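You operate a simulated robot arm through the tools that you are given. There is no shell and no other tool. Be economical: measure what you need, move in short steps, check, and stop when the job is done.

You are at the controls of a simulated robot arm. One attempt, no reset.

TASK
Geography quiz: bring the yellow, red, white and green lands to the globe's pointer in turn.
Fine: each land stops at the red pointer; leave the globe switch alone.

Only the result counts: the job must be done as asked and must still hold three seconds after the hand-in. Knocking over, shifting, dropping, spilling or breaking anything else fails it.

THE ROBOT
A 7-joint arm with a two-finger parallel gripper, fixed in place. Base frame: the origin is at the foot of the arm, x ahead of it, y to its left, z up. Lengths are in mm, angles in degrees, forces in N, time in s.
With the tool pointing down near the work surface it reaches from about 160 to 560 mm from the base axis. Its first joint turns from -66.0 to 66.0 degrees. Payload 2.5 kg.
The TCP is the grasp point between the finger pads, 23 mm short of the fingertips. In the tool frame z runs along the fingers and y along their closing line. The gripper opens to 94 mm. The fingers are 38 mm wide and 10 mm thick; the gripper's body (54 by 96 mm) begins 39 mm behind the TCP.
Orientation is that of the tool frame in the base frame, as a unit quaternion [w, x, y, z]. With the fingers straight down and closing along the base's y, the tool's x points along the base's -x, its y along +y and its z along -z.

THE INTERFACE
- The arm moves only by the tool step_arm. Its arguments are lists of equal length, an entry for each row: "offset": the shift along the tool's x, y, z in mm, a list of three; "rotation": the turn, a rotation vector about the tool's x, y, z in degrees, a list of three; "hand": the closure in counts, from 0 (fully open) to 255 (shut). In form: {"offset": [[dx, dy, dz], ...], "rotation": [[wx, wy, wz], ...], "hand": [hand, ...]}. A call has 1 to 8 rows; each row shifts and turns the commanded pose from where the row before left it, along the tool's axes as they then stand. Rows are played at 5 a second. More than 50 mm and 8.6 degrees between two rows, or a gripper value outside its range, and nothing of the call is played. Where a pose cannot be reached the arm comes as near as it can. A force on the tool above 50 N (or 10 N above the force at the start of the call, whichever is more), or a blocked arm, ends the call early, and 0.2 s more pass. Each finger travels about 108 mm/s and halts on what it meets, pressing with about 45 N; the grip force reading is that of the motor and also rises with nothing between the fingers. The clock runs only during rows and for 0.2 s after the last one: add rows that do not move to give the fingers time. It gives the time, the measured TCP pose, the force on the tool (base axes), the opening and the grip force at its end, in the units of the frame above (readings bear some noise).
- Cameras (640 x 400 px; columns grow to the right, rows downward): "scene" is fixed at [99.1, -392.1, 562.3]; the picture's right is [0.95, -0.30, 0.00], its down [-0.12, -0.37, -0.92] and it looks along [0.28, 0.88, -0.39] (base axes); focal length 214 px, centre (320, 200). "wrist" rides on the gripper at [-39, 0, -44] in the tool frame; the picture's right is [0.00, -1.00, 0.00], its down [0.97, 0.00, -0.24] and it looks along [0.24, 0.00, 0.97] (tool axes); focal length 218 px, centre (320, 200).
- capture(camera): a new picture of that camera. It takes no simulated time.
- probe_pixels(camera, pixels): for up to 12 pixels [column, row] of the newest picture of that camera ("zoom" is the newest enlarged one), the place [x, y, z] in the base frame of the surface seen there, good to about 2 mm. It takes no simulated time.
- inspect(camera, box): a new picture of the part [left, top, right, bottom] of that camera's present view, enlarged. It takes no simulated time.
- close_job(): hands the job in; it is judged then, once.

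Keep the steps short. Do not move on a guess: measure, check each grasp and each placing, and mend mistakes. In all there are 80 turns and 38 pictures (those below and enlarged ones count). Leave the gripper open and the arm clear of the work at the hand-in unless told otherwise, and finish with a single line.

The tools are called after "Emit:" as a command line: name --argument value ..., lists and objects as JSON in quotes. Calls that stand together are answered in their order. step_arm: Moves the arm, as the interface text tells. Its arguments: {"type":"object","properties":{"offset":{"type":"array","items":{"type":"array","items":{"type":"number"}}},"rotation":{"type":"array","items":{"type":"array","items":{"type":"number"}}},"hand":{"type":"array","items":{"type":"number"}}},"required":["offset","rotation","hand"]} The other tools are called the same way: capture (camera) takes a picture; probe_pixels (camera, pixels) gives the place of the surface under pixels of a picture; inspect (camera, box) takes an enlarged picture of a part of a camera's view; close_job () hands the job in.

At the start:

```text
time_s: 0.0
position: [310.8, -138.8, 545.8]
orientation: [0.0, 0.0, 1.0, 0.001]
ft_force: [0.1, -0.4, -0.4]
finger_gap: 93.8
finger_force: 0.1
```

scene: 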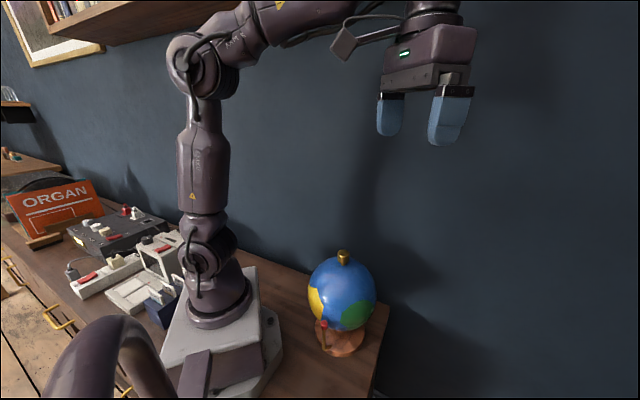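
wrist: 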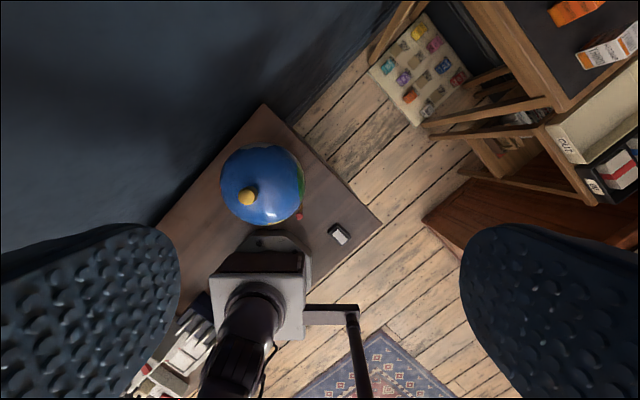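

I see the blue globe with a brass knob on top near scene (342,256), its red pointer near (322,325), and a small switch-like object at wrist (338,234). I'll enlarge both views to look closer.

Emit:
inspect --camera "scene" --box '[270, 230, 410, 370]'

Emit:
inspect --camera "wrist" --box '[200, 120, 380, 270]'

Emit:
probe_pixels --camera "scene" --pixels '[[343, 252], [343, 262], [342, 290], [322, 325], [324, 345], [342, 350], [312, 300], [355, 315], [374, 290], [310, 290]]'

Emit:
probe_pixels --camera "wrist" --pixels '[[248, 196], [299, 216], [338, 234], [334, 226], [346, 240], [222, 190], [302, 180], [262, 150], [268, 108], [380, 222]]'

```text
2.86 times, centred on (340, 300) of scene
```

zoom: 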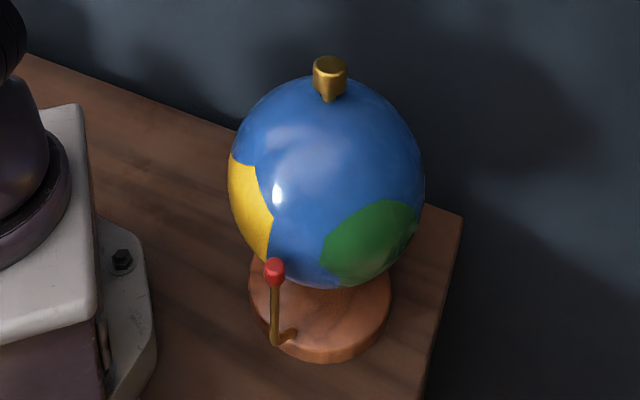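

```text
2.67 times, centred on (290, 195) of wrist
```

zoom: 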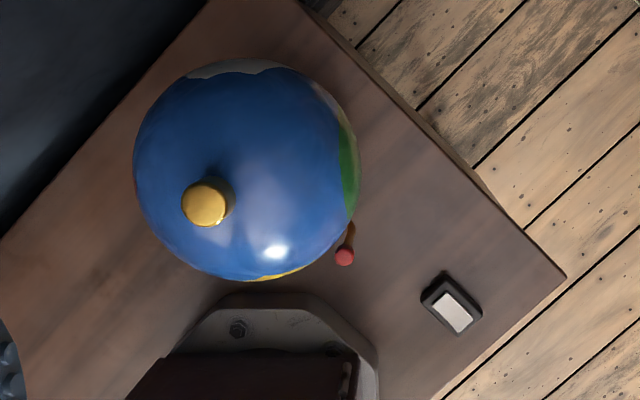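

```text
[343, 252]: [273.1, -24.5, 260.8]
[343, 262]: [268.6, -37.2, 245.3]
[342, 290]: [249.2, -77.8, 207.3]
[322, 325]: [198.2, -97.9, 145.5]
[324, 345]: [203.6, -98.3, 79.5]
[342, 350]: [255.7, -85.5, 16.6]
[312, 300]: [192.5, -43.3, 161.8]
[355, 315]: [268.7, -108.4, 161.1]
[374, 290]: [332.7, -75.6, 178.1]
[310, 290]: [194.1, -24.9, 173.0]
```

```text
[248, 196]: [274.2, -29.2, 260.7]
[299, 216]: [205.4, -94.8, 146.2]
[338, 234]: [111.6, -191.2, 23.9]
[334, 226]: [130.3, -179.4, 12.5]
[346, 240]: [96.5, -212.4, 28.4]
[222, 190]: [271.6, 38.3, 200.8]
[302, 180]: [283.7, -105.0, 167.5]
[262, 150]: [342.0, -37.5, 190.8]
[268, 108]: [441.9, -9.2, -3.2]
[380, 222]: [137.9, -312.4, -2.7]
```

The globe's centre is near (270,-28,160) with radius about 80. The pointer is at azimuth 225° and the axis is vertical through the knob. Next I'll probe the visible land edges in the zoom (the wrist one) and the knob's rim.

Emit:
probe_pixels --camera "zoom" --pixels '[[205, 205], [183, 203], [225, 203], [205, 185], [190, 73], [235, 67], [280, 67], [320, 90], [338, 115], [350, 150], [352, 215], [275, 276]]'

```text
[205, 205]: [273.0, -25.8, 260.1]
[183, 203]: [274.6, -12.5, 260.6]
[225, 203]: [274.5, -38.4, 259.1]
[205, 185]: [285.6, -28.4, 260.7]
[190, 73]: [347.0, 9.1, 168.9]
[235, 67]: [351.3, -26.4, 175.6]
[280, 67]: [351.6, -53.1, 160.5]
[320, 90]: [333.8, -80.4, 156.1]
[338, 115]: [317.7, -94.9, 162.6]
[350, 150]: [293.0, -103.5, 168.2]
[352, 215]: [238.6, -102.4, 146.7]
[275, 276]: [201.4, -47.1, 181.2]
```

The knob is centred at about (274,-26) with a 26 mm diameter and its top at 260. I can't see the lands on the far side (+x/+y). I'll move the arm, staying high, to (450,100,400) so the wrist camera can see them.

Emit:
step_arm --offset '[[-17.5, 30, 18], [-17.5, 30, 18], [-17.5, 30, 18], [-17.5, 30, 18], [-17.5, 30, 18], [-17.5, 30, 18], [-17.5, 30, 18], [-17.5, 30, 18]]' --rotation '[[0, 0, 0], [0, 0, 0], [0, 0, 0], [0, 0, 0], [0, 0, 0], [0, 0, 0], [0, 0, 0], [0, 0, 0]]' --hand '[0, 0, 0, 0, 0, 0, 0, 0]'

Emit:
inspect --camera "wrist" --box '[260, 150, 580, 350]'

```text
time_s: 1.4
position: [397.3, 19.7, 453.0]
orientation: [-0.006, -0.001, 1.0, -0.005]
ft_force: [-17.8, -15.4, 5.0]
finger_gap: 87.5
finger_force: 0.1
stopped in row 6: the force on the tool passed its limit (the readings are from after the stop); the commanded pose is now the measured one
```

```text
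2.00 times, centred on (420, 250) of wrist
```

zoom: 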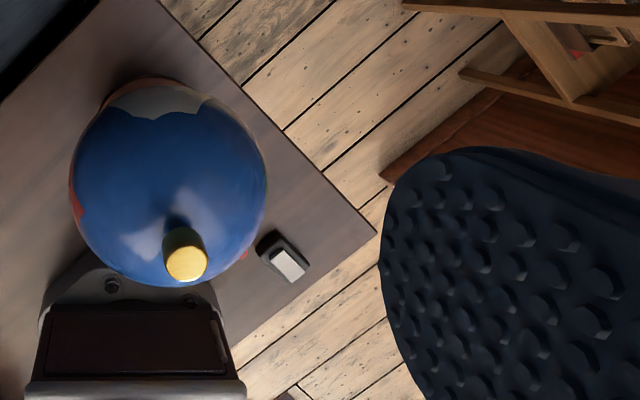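

I touched the wall: the force (-18,-15,5) pushes back from +x/+y, so the wall is on that side. White faces this way at zoom (155,100), and red is at the left edge at zoom (75,205). I'll back away from the wall and then probe the lands.

Emit:
step_arm --offset '[[15, -15, 0], [15, -15, 0], [0, 0, 0]]' --rotation '[[0, 0, 0], [0, 0, 0], [0, 0, 0]]' --hand '[0, 0, 0]'

Emit:
inspect --camera "wrist" --box '[260, 150, 460, 300]'

```text
time_s: 2.1
position: [369.0, -8.0, 453.5]
orientation: [-0.005, -0.003, 1.0, -0.004]
ft_force: [-1.0, 0.3, 0.3]
finger_gap: 93.8
finger_force: 0.1
```

```text
2.67 times, centred on (360, 225) of wrist
```

zoom: 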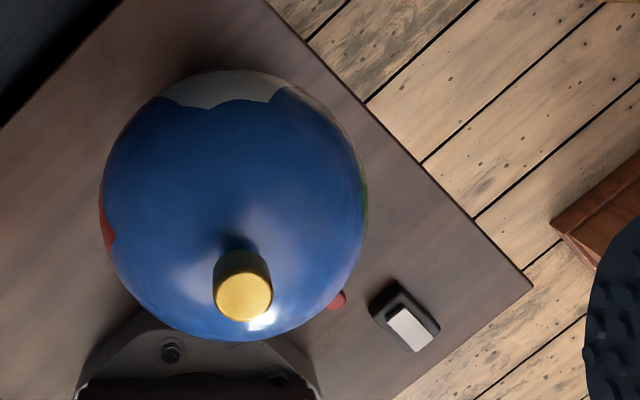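

Now I'll probe the edges of white, red and green in this zoom, plus the knob top and its side.

Emit:
probe_pixels --camera "zoom" --pixels '[[165, 95], [225, 85], [278, 90], [315, 100], [340, 130], [365, 190], [366, 225], [103, 200], [108, 238], [244, 298], [217, 292], [271, 292]]'

Emit:
inspect --camera "scene" --box '[290, 235, 390, 365]'

```text
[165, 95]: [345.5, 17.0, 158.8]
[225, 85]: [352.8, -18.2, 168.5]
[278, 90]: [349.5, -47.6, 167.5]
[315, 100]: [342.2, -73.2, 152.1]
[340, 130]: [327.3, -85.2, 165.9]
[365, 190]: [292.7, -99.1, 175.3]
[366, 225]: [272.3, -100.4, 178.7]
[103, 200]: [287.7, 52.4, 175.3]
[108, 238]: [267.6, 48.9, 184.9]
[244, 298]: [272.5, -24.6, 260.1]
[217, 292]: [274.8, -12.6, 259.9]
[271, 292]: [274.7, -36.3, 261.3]
```

```text
3.08 times, centred on (340, 300) of scene
```

zoom: 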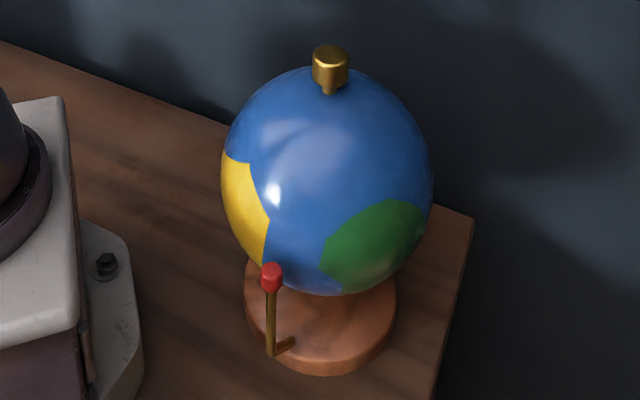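

I'll probe the yellow and green edges in this scene zoom.

Emit:
probe_pixels --camera "zoom" --pixels '[[227, 155], [250, 168], [269, 212], [262, 255], [222, 185], [320, 270], [332, 235], [390, 199], [426, 215], [415, 245], [372, 240], [272, 275]]'

```text
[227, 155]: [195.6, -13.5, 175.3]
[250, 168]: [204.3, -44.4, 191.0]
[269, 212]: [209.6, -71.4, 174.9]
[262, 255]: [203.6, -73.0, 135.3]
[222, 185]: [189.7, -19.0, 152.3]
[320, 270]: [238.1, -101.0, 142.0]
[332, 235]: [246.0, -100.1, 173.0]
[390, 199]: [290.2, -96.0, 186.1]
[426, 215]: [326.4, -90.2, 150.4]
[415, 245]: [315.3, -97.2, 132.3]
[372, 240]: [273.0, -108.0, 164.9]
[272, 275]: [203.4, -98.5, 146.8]
```

Estimated land azimuths are: yellow 185° (right edge 217), red about 90°, white about 0°, green 278°. With the pointer at 225°, turning counter-clockwise from above brings them round in the order asked. I'll move above the knob at z≈330 and start winding the wrist back, clockwise from above, to leave room for the strokes.

Emit:
step_arm --offset '[[32, -5.7, 30], [32, -5.7, 30], [32, -5.6, 30], [0, 0, 30], [0, 0, 0], [0, 0, 0], [0, 0, 0], [0, 0, 0]]' --rotation '[[0, 0, 0], [0, 0, 0], [0, 0, 0], [0, 0, 0], [0, 0, 8], [0, 0, 8], [0, 0, 8], [0, 0, 8]]' --hand '[0, 0, 0, 0, 0, 0, 0, 0]'

```text
time_s: 4.0
position: [272.8, -26.6, 333.4]
orientation: [-0.003, 0.275, 0.961, -0.005]
ft_force: [-0.7, -1.1, -0.3]
finger_gap: 93.9
finger_force: 0.1
```

The arm turned 32° freely. I'll wind back another 64°.

Emit:
step_arm --offset '[[0, 0, 0], [0, 0, 0], [0, 0, 0], [0, 0, 0], [0, 0, 0], [0, 0, 0], [0, 0, 0], [0, 0, 0]]' --rotation '[[0, 0, 8], [0, 0, 8], [0, 0, 8], [0, 0, 8], [0, 0, 8], [0, 0, 8], [0, 0, 8], [0, 0, 8]]' --hand '[0, 0, 0, 0, 0, 0, 0, 0]'

Emit:
inspect --camera "scene" --box '[270, 150, 430, 370]'

```text
time_s: 5.8
position: [271.2, -26.2, 333.1]
orientation: [-0.001, 0.743, 0.669, -0.007]
ft_force: [0.1, 1.1, 0.3]
finger_gap: 94.2
finger_force: 0.0
```

```text
1.82 times, centred on (350, 260) of scene
```

zoom: 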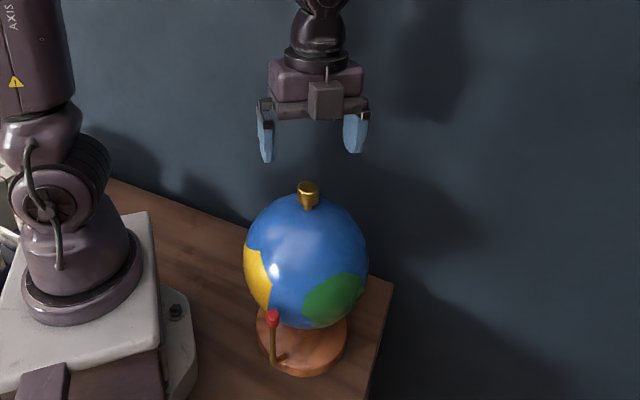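

The wrist wound back 96° without trouble, and the fingers now close along base x. I'll centre on the knob (+2 mm in x, +1 in y) and descend to z=265, which puts the tips at about 242, just above the sphere at the knob's foot.

Emit:
step_arm --offset '[[1.2, 2.2, 20], [0, 0, 20], [0, 0, 18], [0, 0, 10], [0, 0, 0], [0, 0, 0]]' --rotation '[[0, 0, 0], [0, 0, 0], [0, 0, 0], [0, 0, 0], [0, 0, 0], [0, 0, 0]]' --hand '[0, 0, 0, 0, 0, 0]'

Emit:
inspect --camera "scene" --box '[290, 200, 400, 320]'

```text
time_s: 7.2
position: [272.2, -25.3, 264.7]
orientation: [0.0, 0.741, 0.671, -0.006]
ft_force: [0.0, -0.7, -0.6]
finger_gap: 94.2
finger_force: 0.1
```

```text
3.33 times, centred on (345, 260) of scene
```

zoom: 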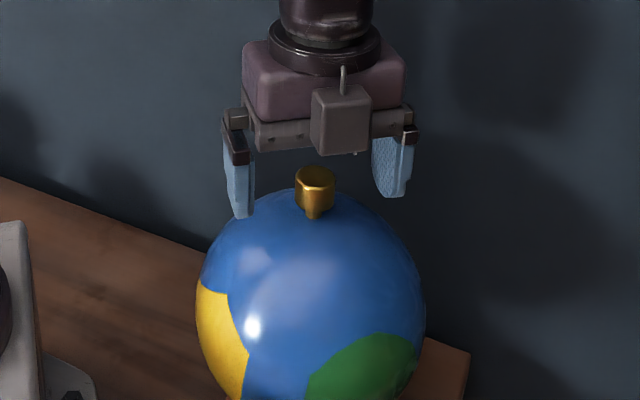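

The fingers straddle the knob, clear of the sphere. I'll close in stages to the 26 mm knob.

Emit:
step_arm --offset '[[0, 0, 0], [0, 0, 0], [0, 0, 0], [0, 0, 0], [0, 0, 0]]' --rotation '[[0, 0, 0], [0, 0, 0], [0, 0, 0], [0, 0, 0], [0, 0, 0]]' --hand '[120, 160, 180, 200, 200]'

```text
time_s: 8.3
position: [272.2, -26.0, 265.3]
orientation: [0.001, 0.741, 0.671, -0.006]
ft_force: [2.3, -0.3, -0.5]
finger_gap: 27.2
finger_force: 44.8
```

The knob is gripped (gap 27.2 mm, 45 N, small side force). I'll turn 40° counter-clockwise from above to bring yellow to the pointer.

Emit:
step_arm --offset '[[0, 0, 0], [0, 0, 0], [0, 0, 0], [0, 0, 0], [0, 0, 0], [0, 0, 0], [0, 0, 0], [0, 0, 0]]' --rotation '[[0, 0, -6], [0, 0, -6], [0, 0, -6], [0, 0, -6], [0, 0, -6], [0, 0, -6], [0, 0, -4], [0, 0, 0]]' --hand '[200, 200, 200, 200, 200, 200, 200, 200]'

Emit:
inspect --camera "scene" --box '[290, 235, 390, 365]'

```text
time_s: 10.2
position: [273.2, -26.3, 265.6]
orientation: [-0.002, 0.467, 0.884, -0.006]
ft_force: [-10.8, 19.1, 25.8]
finger_gap: 27.5
finger_force: 45.5
```

```text
3.08 times, centred on (340, 300) of scene
```

zoom: 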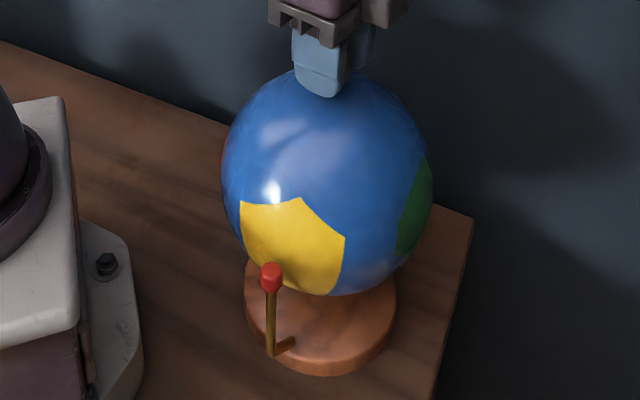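

Yellow has come round. The force has risen to (-11,19,26), so the tips may be rubbing. I'll measure the yellow edges and the pointer.

Emit:
probe_pixels --camera "zoom" --pixels '[[243, 205], [246, 240], [303, 199], [343, 240], [338, 280], [291, 240], [272, 275], [256, 258], [399, 250], [418, 165], [226, 150], [320, 340]]'

```text
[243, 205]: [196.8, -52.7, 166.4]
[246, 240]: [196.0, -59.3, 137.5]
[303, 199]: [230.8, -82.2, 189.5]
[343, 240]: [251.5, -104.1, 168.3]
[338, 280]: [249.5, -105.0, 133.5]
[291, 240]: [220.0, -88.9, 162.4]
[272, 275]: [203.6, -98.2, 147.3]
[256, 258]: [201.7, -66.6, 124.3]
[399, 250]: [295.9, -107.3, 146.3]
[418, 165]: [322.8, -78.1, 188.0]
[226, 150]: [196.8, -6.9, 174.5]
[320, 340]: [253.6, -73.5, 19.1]
```

Yellow now spans azimuth 202–255°, centred near 228°, with the pointer at about 226°, so it is at the pointer. I'll open the hand to let it rest there for about a second, raise 1.5 mm to remove the strain, and read the force.

Emit:
step_arm --offset '[[0, 0, 0], [0, 0, 0], [0, 0, -1.5], [0, 0, 0], [0, 0, 0], [0, 0, 0]]' --rotation '[[0, 0, 0], [0, 0, 0], [0, 0, 0], [0, 0, 0], [0, 0, 0], [0, 0, 0]]' --hand '[140, 120, 120, 120, 120, 120]'

Emit:
inspect --camera "scene" --box '[290, 235, 390, 365]'

```text
time_s: 11.6
position: [273.2, -25.9, 267.2]
orientation: [-0.002, 0.467, 0.884, -0.007]
ft_force: [-0.1, 0.3, 0.0]
finger_gap: 49.6
finger_force: 0.0
```

```text
3.08 times, centred on (340, 300) of scene
```

zoom: 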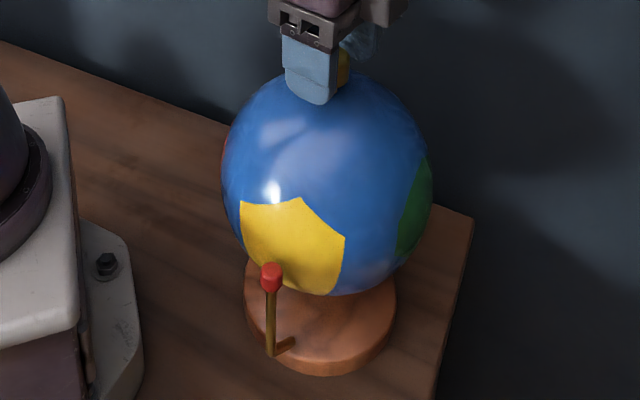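

The force is gone and yellow is still at the pointer with the hand open. I'll wind the wrist back 40° and take hold again.

Emit:
step_arm --offset '[[0, 0, 0], [0, 0, 0], [0, 0, 0], [0, 0, 0], [0, 0, 0], [0, 0, 0], [0, 0, 0], [0, 0, 0]]' --rotation '[[0, 0, 8], [0, 0, 8], [0, 0, 8], [0, 0, 8], [0, 0, 8], [0, 0, 0], [0, 0, 0], [0, 0, 0]]' --hand '[120, 120, 120, 120, 120, 120, 180, 200]'

```text
time_s: 13.3
position: [271.5, -27.4, 266.4]
orientation: [-0.001, 0.741, 0.671, -0.008]
ft_force: [-13.9, 1.1, 5.9]
finger_gap: 27.2
finger_force: 44.6
```

Held again, with a -14 N side force along x. I'll relieve it with a 1 mm shift in -x (tool -y), then turn 93° counter-clockwise for red, with the first part in this call.

Emit:
step_arm --offset '[[0, -0.8, 0], [0, 0, 0], [0, 0, 0], [0, 0, 0], [0, 0, 0], [0, 0, 0], [0, 0, 0]]' --rotation '[[0, 0, 0], [0, 0, -8], [0, 0, -8], [0, 0, -8], [0, 0, -8], [0, 0, -8], [0, 0, -5]]' --hand '[200, 200, 200, 200, 200, 200, 200]'

Emit:
inspect --camera "scene" --box '[290, 235, 390, 365]'

```text
time_s: 14.9
position: [274.0, -25.6, 267.1]
orientation: [-0.001, 0.426, 0.905, -0.004]
ft_force: [19.5, 7.2, -28.0]
finger_gap: 27.4
finger_force: 45.0
```

```text
3.08 times, centred on (340, 300) of scene
```

zoom: 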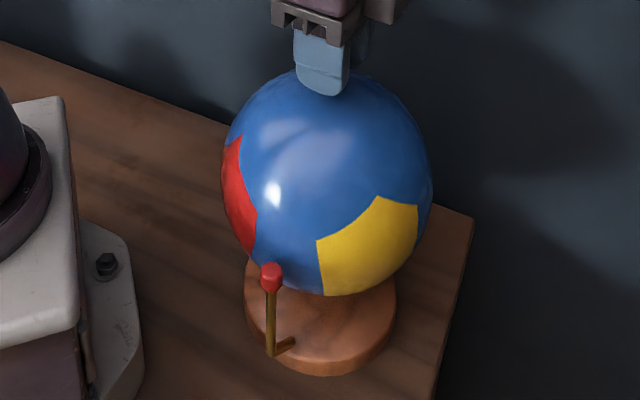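

Red is approaching at the left, about (240,195). I'll measure its edge to size the rest of the turn; only ocean is at the pointer now.

Emit:
probe_pixels --camera "zoom" --pixels '[[240, 138], [248, 180], [257, 213], [254, 250], [319, 245], [321, 290], [377, 197], [416, 208], [411, 250]]'

```text
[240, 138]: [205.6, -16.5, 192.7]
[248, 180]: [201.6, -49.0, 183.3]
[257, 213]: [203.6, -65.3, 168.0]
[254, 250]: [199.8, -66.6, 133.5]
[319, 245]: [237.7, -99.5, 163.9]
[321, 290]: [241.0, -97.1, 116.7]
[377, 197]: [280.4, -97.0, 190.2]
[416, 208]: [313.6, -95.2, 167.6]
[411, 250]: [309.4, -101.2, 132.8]
```

The red right edge is at 210°, so if it is as wide as yellow its centre is near 183°. I'll turn another 40° and measure.

Emit:
step_arm --offset '[[0, 0, 0], [0, 0, 0], [0, 0, 0], [0, 0, 0], [0, 0, 0], [0, 0, 0], [0, 0, 0]]' --rotation '[[0, 0, -6], [0, 0, -6], [0, 0, -6], [0, 0, -6], [0, 0, -6], [0, 0, -6], [0, 0, -4]]' --hand '[200, 200, 200, 200, 200, 200, 200]'

Emit:
inspect --camera "scene" --box '[290, 235, 390, 365]'

```text
time_s: 16.6
position: [273.9, -25.8, 267.8]
orientation: [0.001, 0.092, 0.996, -0.002]
ft_force: [24.3, 29.3, -7.8]
finger_gap: 27.4
finger_force: 45.2
```

```text
3.08 times, centred on (340, 300) of scene
```

zoom: 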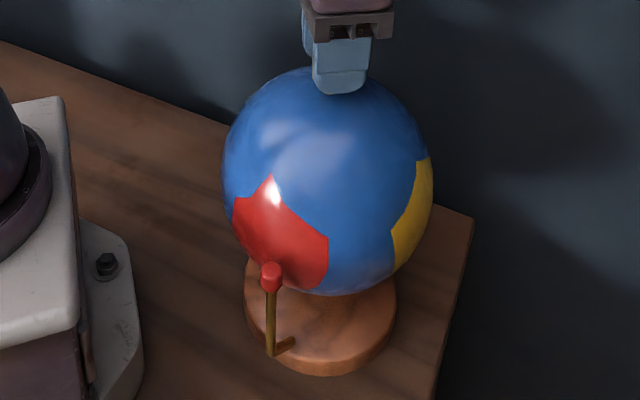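

Emit:
probe_pixels --camera "zoom" --pixels '[[235, 200], [237, 230], [250, 260], [270, 178], [327, 240], [325, 278], [393, 260]]'

```text
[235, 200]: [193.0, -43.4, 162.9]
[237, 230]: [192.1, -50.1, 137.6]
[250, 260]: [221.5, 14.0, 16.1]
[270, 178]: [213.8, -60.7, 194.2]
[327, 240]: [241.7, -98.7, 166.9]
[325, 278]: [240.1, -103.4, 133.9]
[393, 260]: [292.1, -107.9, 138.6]
```

Red spans 195–248°, centred at 221.5°. I'll turn 4.5° more to centre it on the pointer, then open the hand and let it rest.

Emit:
step_arm --offset '[[0, 0, 0], [0, 0, 0], [0, 0, 0], [0, 0, 0], [0, 0, 0], [0, 0, 0], [0, 0, 0]]' --rotation '[[0, 0, -2.5], [0, 0, -2], [0, 0, 0], [0, 0, 0], [0, 0, 0], [0, 0, 0], [0, 0, 0]]' --hand '[200, 200, 200, 140, 120, 120, 120]'

Emit:
inspect --camera "scene" --box '[290, 235, 390, 365]'

```text
time_s: 18.1
position: [272.5, -25.4, 266.4]
orientation: [-0.006, 0.054, 0.998, -0.005]
ft_force: [-1.4, 0.5, -0.1]
finger_gap: 49.8
finger_force: 0.1
```

```text
3.08 times, centred on (340, 300) of scene
```

zoom: 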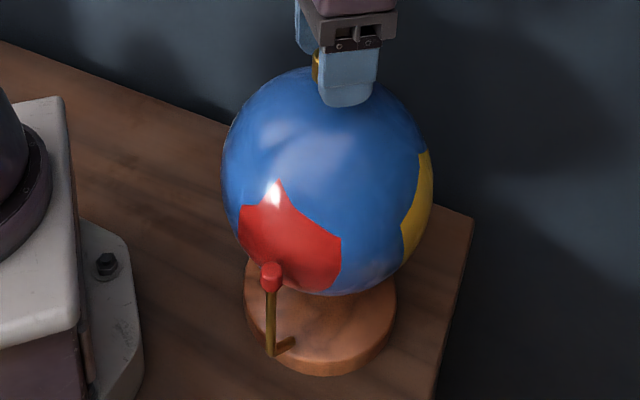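

Red is at the pointer and stays there with the hand free. I'll wind the wrist back 90° over two calls and grip again.

Emit:
step_arm --offset '[[0, 0, 0], [0, 0, 0], [0, 0, 0], [0, 0, 0], [0, 0, 0], [0, 0, 0], [0, 0, 0], [0, 0, 0]]' --rotation '[[0, 0, 8], [0, 0, 8], [0, 0, 8], [0, 0, 8], [0, 0, 8], [0, 0, 8], [0, 0, 8], [0, 0, 8]]' --hand '[110, 110, 110, 110, 110, 110, 110, 110]'

Emit:
step_arm --offset '[[0, 0, 0], [0, 0, 0], [0, 0, 0], [0, 0, 0], [0, 0, 0], [0, 0, 0]]' --rotation '[[0, 0, 8], [0, 0, 8], [0, 0, 8], [0, 0, 0], [0, 0, 0], [0, 0, 0]]' --hand '[110, 110, 110, 110, 110, 110]'

```text
time_s: 19.9
position: [272.8, -27.1, 266.8]
orientation: [-0.001, 0.577, 0.817, -0.006]
ft_force: [0.0, -0.6, -0.4]
finger_gap: 53.5
finger_force: 0.0
```

```text
time_s: 21.4
position: [271.4, -26.7, 266.5]
orientation: [0.0, 0.733, 0.68, -0.006]
ft_force: [-0.5, -0.2, 0.2]
finger_gap: 53.4
finger_force: 0.1
```

The wrist is wound back and touching nothing. I'll centre by about 1 mm, close on the knob and read the force.

Emit:
step_arm --offset '[[0.8, 0.7, 0], [0, 0, 0], [0, 0, 0], [0, 0, 0]]' --rotation '[[0, 0, 0], [0, 0, 0], [0, 0, 0], [0, 0, 0]]' --hand '[110, 160, 190, 200]'

Emit:
step_arm --offset '[[0, 0, 0], [0, 0, 0], [0, 0, 0], [0, 0, 0], [0, 0, 0], [0, 0, 0], [0, 0, 0]]' --rotation '[[0, 0, -8], [0, 0, -8], [0, 0, -8], [0, 0, -8], [0, 0, -8], [0, 0, -5], [0, 0, 0]]' --hand '[200, 200, 200, 200, 200, 200, 200]'

Emit:
inspect --camera "scene" --box '[290, 235, 390, 365]'

```text
time_s: 22.4
position: [272.4, -25.9, 267.6]
orientation: [-0.002, 0.733, 0.681, -0.006]
ft_force: [-14.9, 1.1, 6.5]
finger_gap: 27.3
finger_force: 44.6
```

```text
time_s: 23.9
position: [273.1, -26.6, 265.2]
orientation: [-0.003, 0.415, 0.91, -0.005]
ft_force: [-9.3, 7.3, -16.5]
finger_gap: 27.4
finger_force: 45.0
```

```text
3.08 times, centred on (340, 300) of scene
```

zoom: 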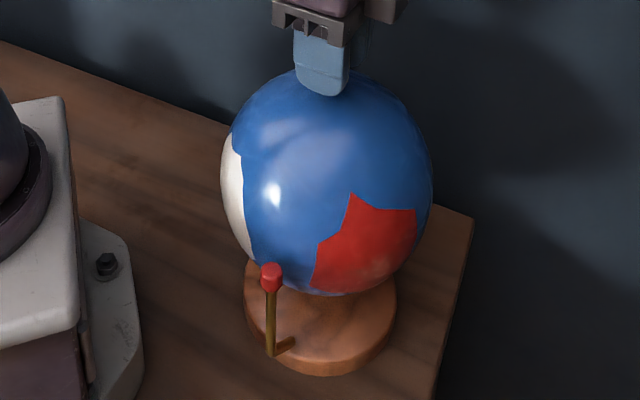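

White's edge is at about (245,200), with ocean at the pointer. I'll turn another 45° and measure.

Emit:
step_arm --offset '[[0, 0, 0], [0, 0, 0], [0, 0, 0], [0, 0, 0], [0, 0, 0], [0, 0, 0], [0, 0, 0]]' --rotation '[[0, 0, -8], [0, 0, -8], [0, 0, -8], [0, 0, -8], [0, 0, -8], [0, 0, -5], [0, 0, 0]]' --hand '[200, 200, 200, 200, 200, 200, 200]'

Emit:
inspect --camera "scene" --box '[290, 235, 390, 365]'

```text
time_s: 25.6
position: [274.3, -25.2, 266.6]
orientation: [-0.003, 0.036, 0.999, -0.003]
ft_force: [11.5, 25.8, -26.1]
finger_gap: 27.2
finger_force: 44.9
```

```text
3.08 times, centred on (340, 300) of scene
```

zoom: 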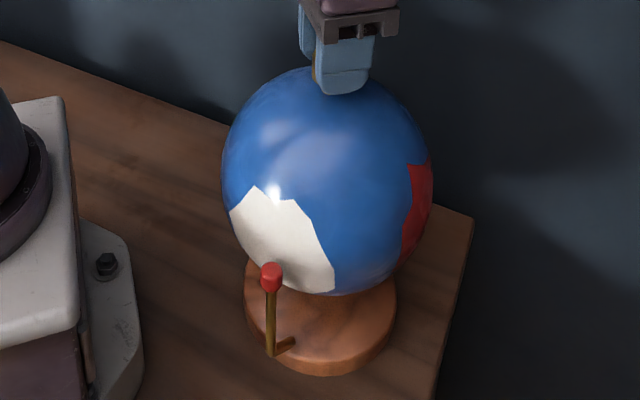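

Emit:
probe_pixels --camera "zoom" --pixels '[[232, 210], [234, 225], [254, 190], [298, 203], [314, 225], [326, 248], [333, 270], [333, 288], [403, 255]]'

```text
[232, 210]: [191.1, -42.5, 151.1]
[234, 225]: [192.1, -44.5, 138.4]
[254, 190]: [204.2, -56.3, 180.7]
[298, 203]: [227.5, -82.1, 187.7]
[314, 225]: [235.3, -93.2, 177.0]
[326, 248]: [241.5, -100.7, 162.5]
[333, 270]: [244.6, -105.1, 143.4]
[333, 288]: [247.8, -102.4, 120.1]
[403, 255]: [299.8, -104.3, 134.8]
```

White spans 193–250°, centred near 221°. I'll turn 4.5° more, then open the hand and let it rest.

Emit:
step_arm --offset '[[0, 0, 0], [0, 0, 0], [0, 0, 0], [0, 0, 0], [0, 0, 0], [0, 0, 0], [0, 0, 0]]' --rotation '[[0, 0, -2.5], [0, 0, -2], [0, 0, 0], [0, 0, 0], [0, 0, 0], [0, 0, 0], [0, 0, 0]]' --hand '[200, 200, 200, 140, 120, 120, 120]'

Emit:
inspect --camera "scene" --box '[290, 235, 390, 365]'

```text
time_s: 27.1
position: [272.4, -26.4, 266.7]
orientation: [-0.004, -0.002, 1.0, -0.004]
ft_force: [-0.3, -0.5, -0.1]
finger_gap: 49.6
finger_force: 0.0
```

```text
3.08 times, centred on (340, 300) of scene
```

zoom: 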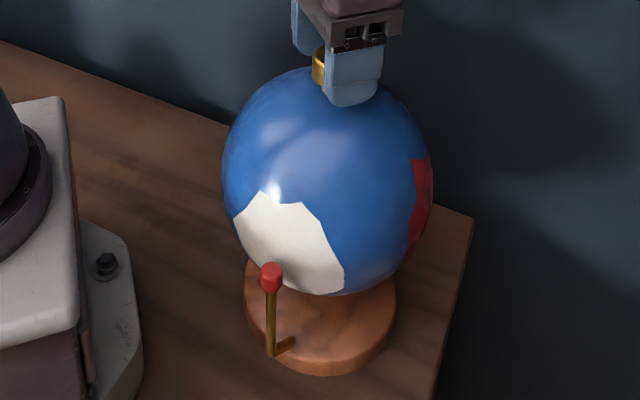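

White is at the pointer and steady with the hand free. I'll wind back 88° for the last stroke.

Emit:
step_arm --offset '[[0, 0, 0], [0, 0, 0], [0, 0, 0], [0, 0, 0], [0, 0, 0], [0, 0, 0], [0, 0, 0], [0, 0, 0]]' --rotation '[[0, 0, 8], [0, 0, 8], [0, 0, 8], [0, 0, 8], [0, 0, 8], [0, 0, 8], [0, 0, 8], [0, 0, 8]]' --hand '[110, 110, 110, 110, 110, 110, 110, 110]'

Emit:
step_arm --offset '[[0, 0, 0], [0, 0, 0], [0, 0, 0], [0.7, 0.3, 0], [0, 0, 0], [0, 0, 0], [0, 0, 0], [0, 0, 0]]' --rotation '[[0, 0, 8], [0, 0, 8], [0, 0, 8], [0, 0, 0], [0, 0, 0], [0, 0, 0], [0, 0, 0], [0, 0, 0]]' --hand '[110, 110, 110, 110, 110, 160, 190, 200]'

Emit:
step_arm --offset '[[0, 0, 0], [0, 0, 0], [0, 0, 0], [0, 0, 0], [0, 0, 0], [0, 0, 0], [0, 0, 0]]' --rotation '[[0, 0, -8], [0, 0, -8], [0, 0, -8], [0, 0, -8], [0, 0, -8], [0, 0, -4], [0, 0, 0]]' --hand '[200, 200, 200, 200, 200, 200, 200]'

Emit:
inspect --camera "scene" --box '[290, 235, 390, 365]'

```text
time_s: 28.9
position: [271.8, -27.0, 265.8]
orientation: [-0.002, 0.528, 0.849, -0.006]
ft_force: [-0.8, 0.1, -0.8]
finger_gap: 53.4
finger_force: 0.1
```

```text
time_s: 30.8
position: [272.6, -24.6, 265.5]
orientation: [-0.002, 0.693, 0.721, -0.007]
ft_force: [-16.3, 1.6, 6.2]
finger_gap: 27.1
finger_force: 45.3
```

```text
time_s: 32.4
position: [272.9, -25.6, 266.5]
orientation: [-0.003, 0.372, 0.928, -0.005]
ft_force: [-0.4, 1.5, -28.4]
finger_gap: 27.2
finger_force: 44.9
```

```text
3.08 times, centred on (340, 300) of scene
```

zoom: 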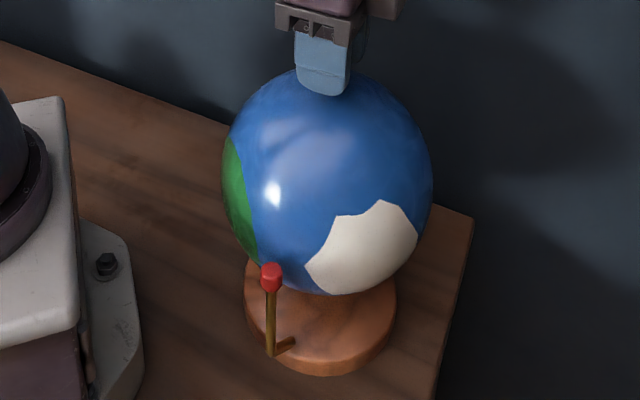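

Green is arriving at the left, with ocean at the pointer. I'll turn another 42° and measure.

Emit:
step_arm --offset '[[0, 0, 0], [0, 0, 0], [0, 0, 0], [0, 0, 0], [0, 0, 0], [0, 0, 0], [0, 0, 0]]' --rotation '[[0, 0, -8], [0, 0, -8], [0, 0, -8], [0, 0, -8], [0, 0, -6], [0, 0, -4], [0, 0, 0]]' --hand '[200, 200, 200, 200, 200, 200, 200]'

Emit:
inspect --camera "scene" --box '[290, 235, 390, 365]'

Emit:
probe_pixels --camera "zoom" --pixels '[[272, 275], [300, 240], [280, 240], [320, 240]]'

```text
time_s: 34.0
position: [273.0, -24.6, 267.3]
orientation: [-0.006, 0.014, 1.0, -0.005]
ft_force: [-17.1, 18.8, -2.0]
finger_gap: 27.4
finger_force: 45.0
```

```text
3.08 times, centred on (340, 300) of scene
```

zoom: 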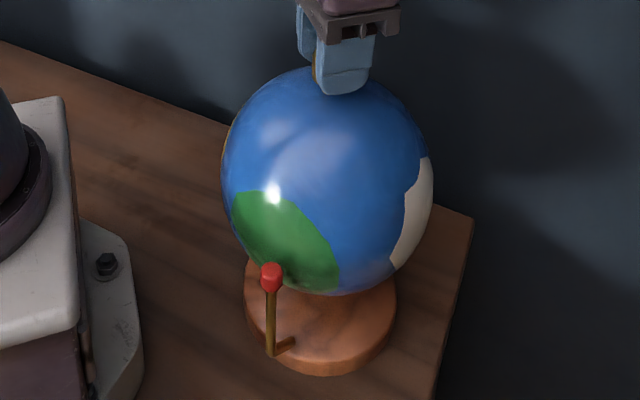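

```text
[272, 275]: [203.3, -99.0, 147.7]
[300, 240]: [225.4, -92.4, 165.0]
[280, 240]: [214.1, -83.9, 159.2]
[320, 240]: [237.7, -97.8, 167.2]
```

Emit:
probe_pixels --camera "zoom" --pixels '[[233, 197], [233, 222], [278, 199], [310, 215], [333, 248], [339, 270], [337, 288], [392, 265]]'

```text
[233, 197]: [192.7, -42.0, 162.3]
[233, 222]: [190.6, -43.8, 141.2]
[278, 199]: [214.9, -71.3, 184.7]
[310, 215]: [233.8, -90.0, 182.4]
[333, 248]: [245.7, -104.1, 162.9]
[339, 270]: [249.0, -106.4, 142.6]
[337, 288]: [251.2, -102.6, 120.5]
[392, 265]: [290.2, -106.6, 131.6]
```

Green spans about 191–253°, centred near 221.5°. I'll make the same 4.5° finish, then open the hand.

Emit:
step_arm --offset '[[0, 0, 0], [0, 0, 0], [0, 0, 0], [0, 0, 0], [0, 0, 0], [0, 0, 0], [0, 0, 0]]' --rotation '[[0, 0, -2.5], [0, 0, -2], [0, 0, 0], [0, 0, 0], [0, 0, 0], [0, 0, 0], [0, 0, 0]]' --hand '[200, 200, 200, 140, 60, 0, 0]'

Emit:
inspect --camera "scene" --box '[290, 235, 390, 365]'

Emit:
probe_pixels --camera "zoom" --pixels '[[236, 205], [240, 235], [243, 220], [345, 260], [350, 270], [272, 275], [320, 340]]'

```text
time_s: 35.5
position: [272.7, -24.5, 266.2]
orientation: [-0.006, -0.025, 1.0, -0.005]
ft_force: [0.9, 0.5, 0.0]
finger_gap: 94.1
finger_force: 0.0
```

```text
3.08 times, centred on (340, 300) of scene
```

zoom: 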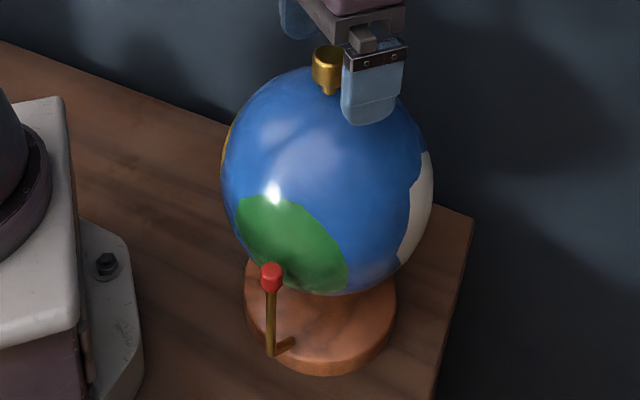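

```text
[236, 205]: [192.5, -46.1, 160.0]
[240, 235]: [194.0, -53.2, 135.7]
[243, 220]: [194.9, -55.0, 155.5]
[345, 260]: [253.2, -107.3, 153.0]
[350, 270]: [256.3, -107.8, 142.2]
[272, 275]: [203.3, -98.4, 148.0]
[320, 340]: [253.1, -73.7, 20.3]
```

Green spans about 195–258°, centred at 226.5°, so it is at the pointer. The globe and base haven't shifted. I'll lift straight up clear of the work.

Emit:
step_arm --offset '[[0, 0, -15], [0, 0, -30], [0, 0, -40], [0, 0, -40], [0, 0, -40], [0, 0, 0]]' --rotation '[[0, 0, 0], [0, 0, 0], [0, 0, 0], [0, 0, 0], [0, 0, 0], [0, 0, 0]]' --hand '[0, 0, 0, 0, 0, 0]'

Emit:
capture --camera "scene"

```text
time_s: 37.0
position: [275.0, -23.0, 431.6]
orientation: [-0.004, -0.024, 1.0, -0.005]
ft_force: [-0.2, -0.1, -0.3]
finger_gap: 93.6
finger_force: 0.2
```

```text
17 pictures are left
```

scene: 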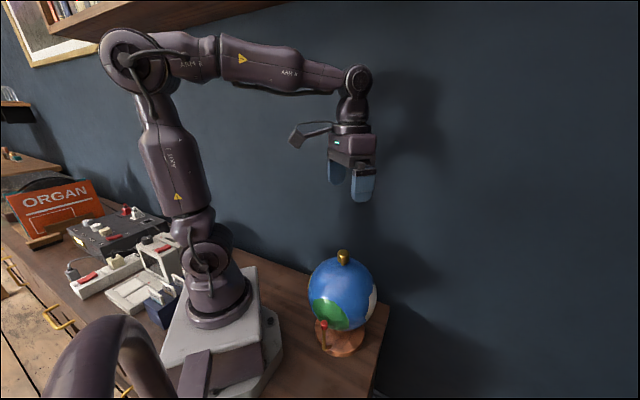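

The arm is clear, the hand is open, green is at the pointer, and the switch was never touched. I'm handing the job in.

Emit:
close_job

```text
The job is handed in.
```

I brought yellow, red, white and green to the red pointer in that order, with green resting there at hand-in; the globe switch was not touched, though early on the gripper briefly bumped the wall.
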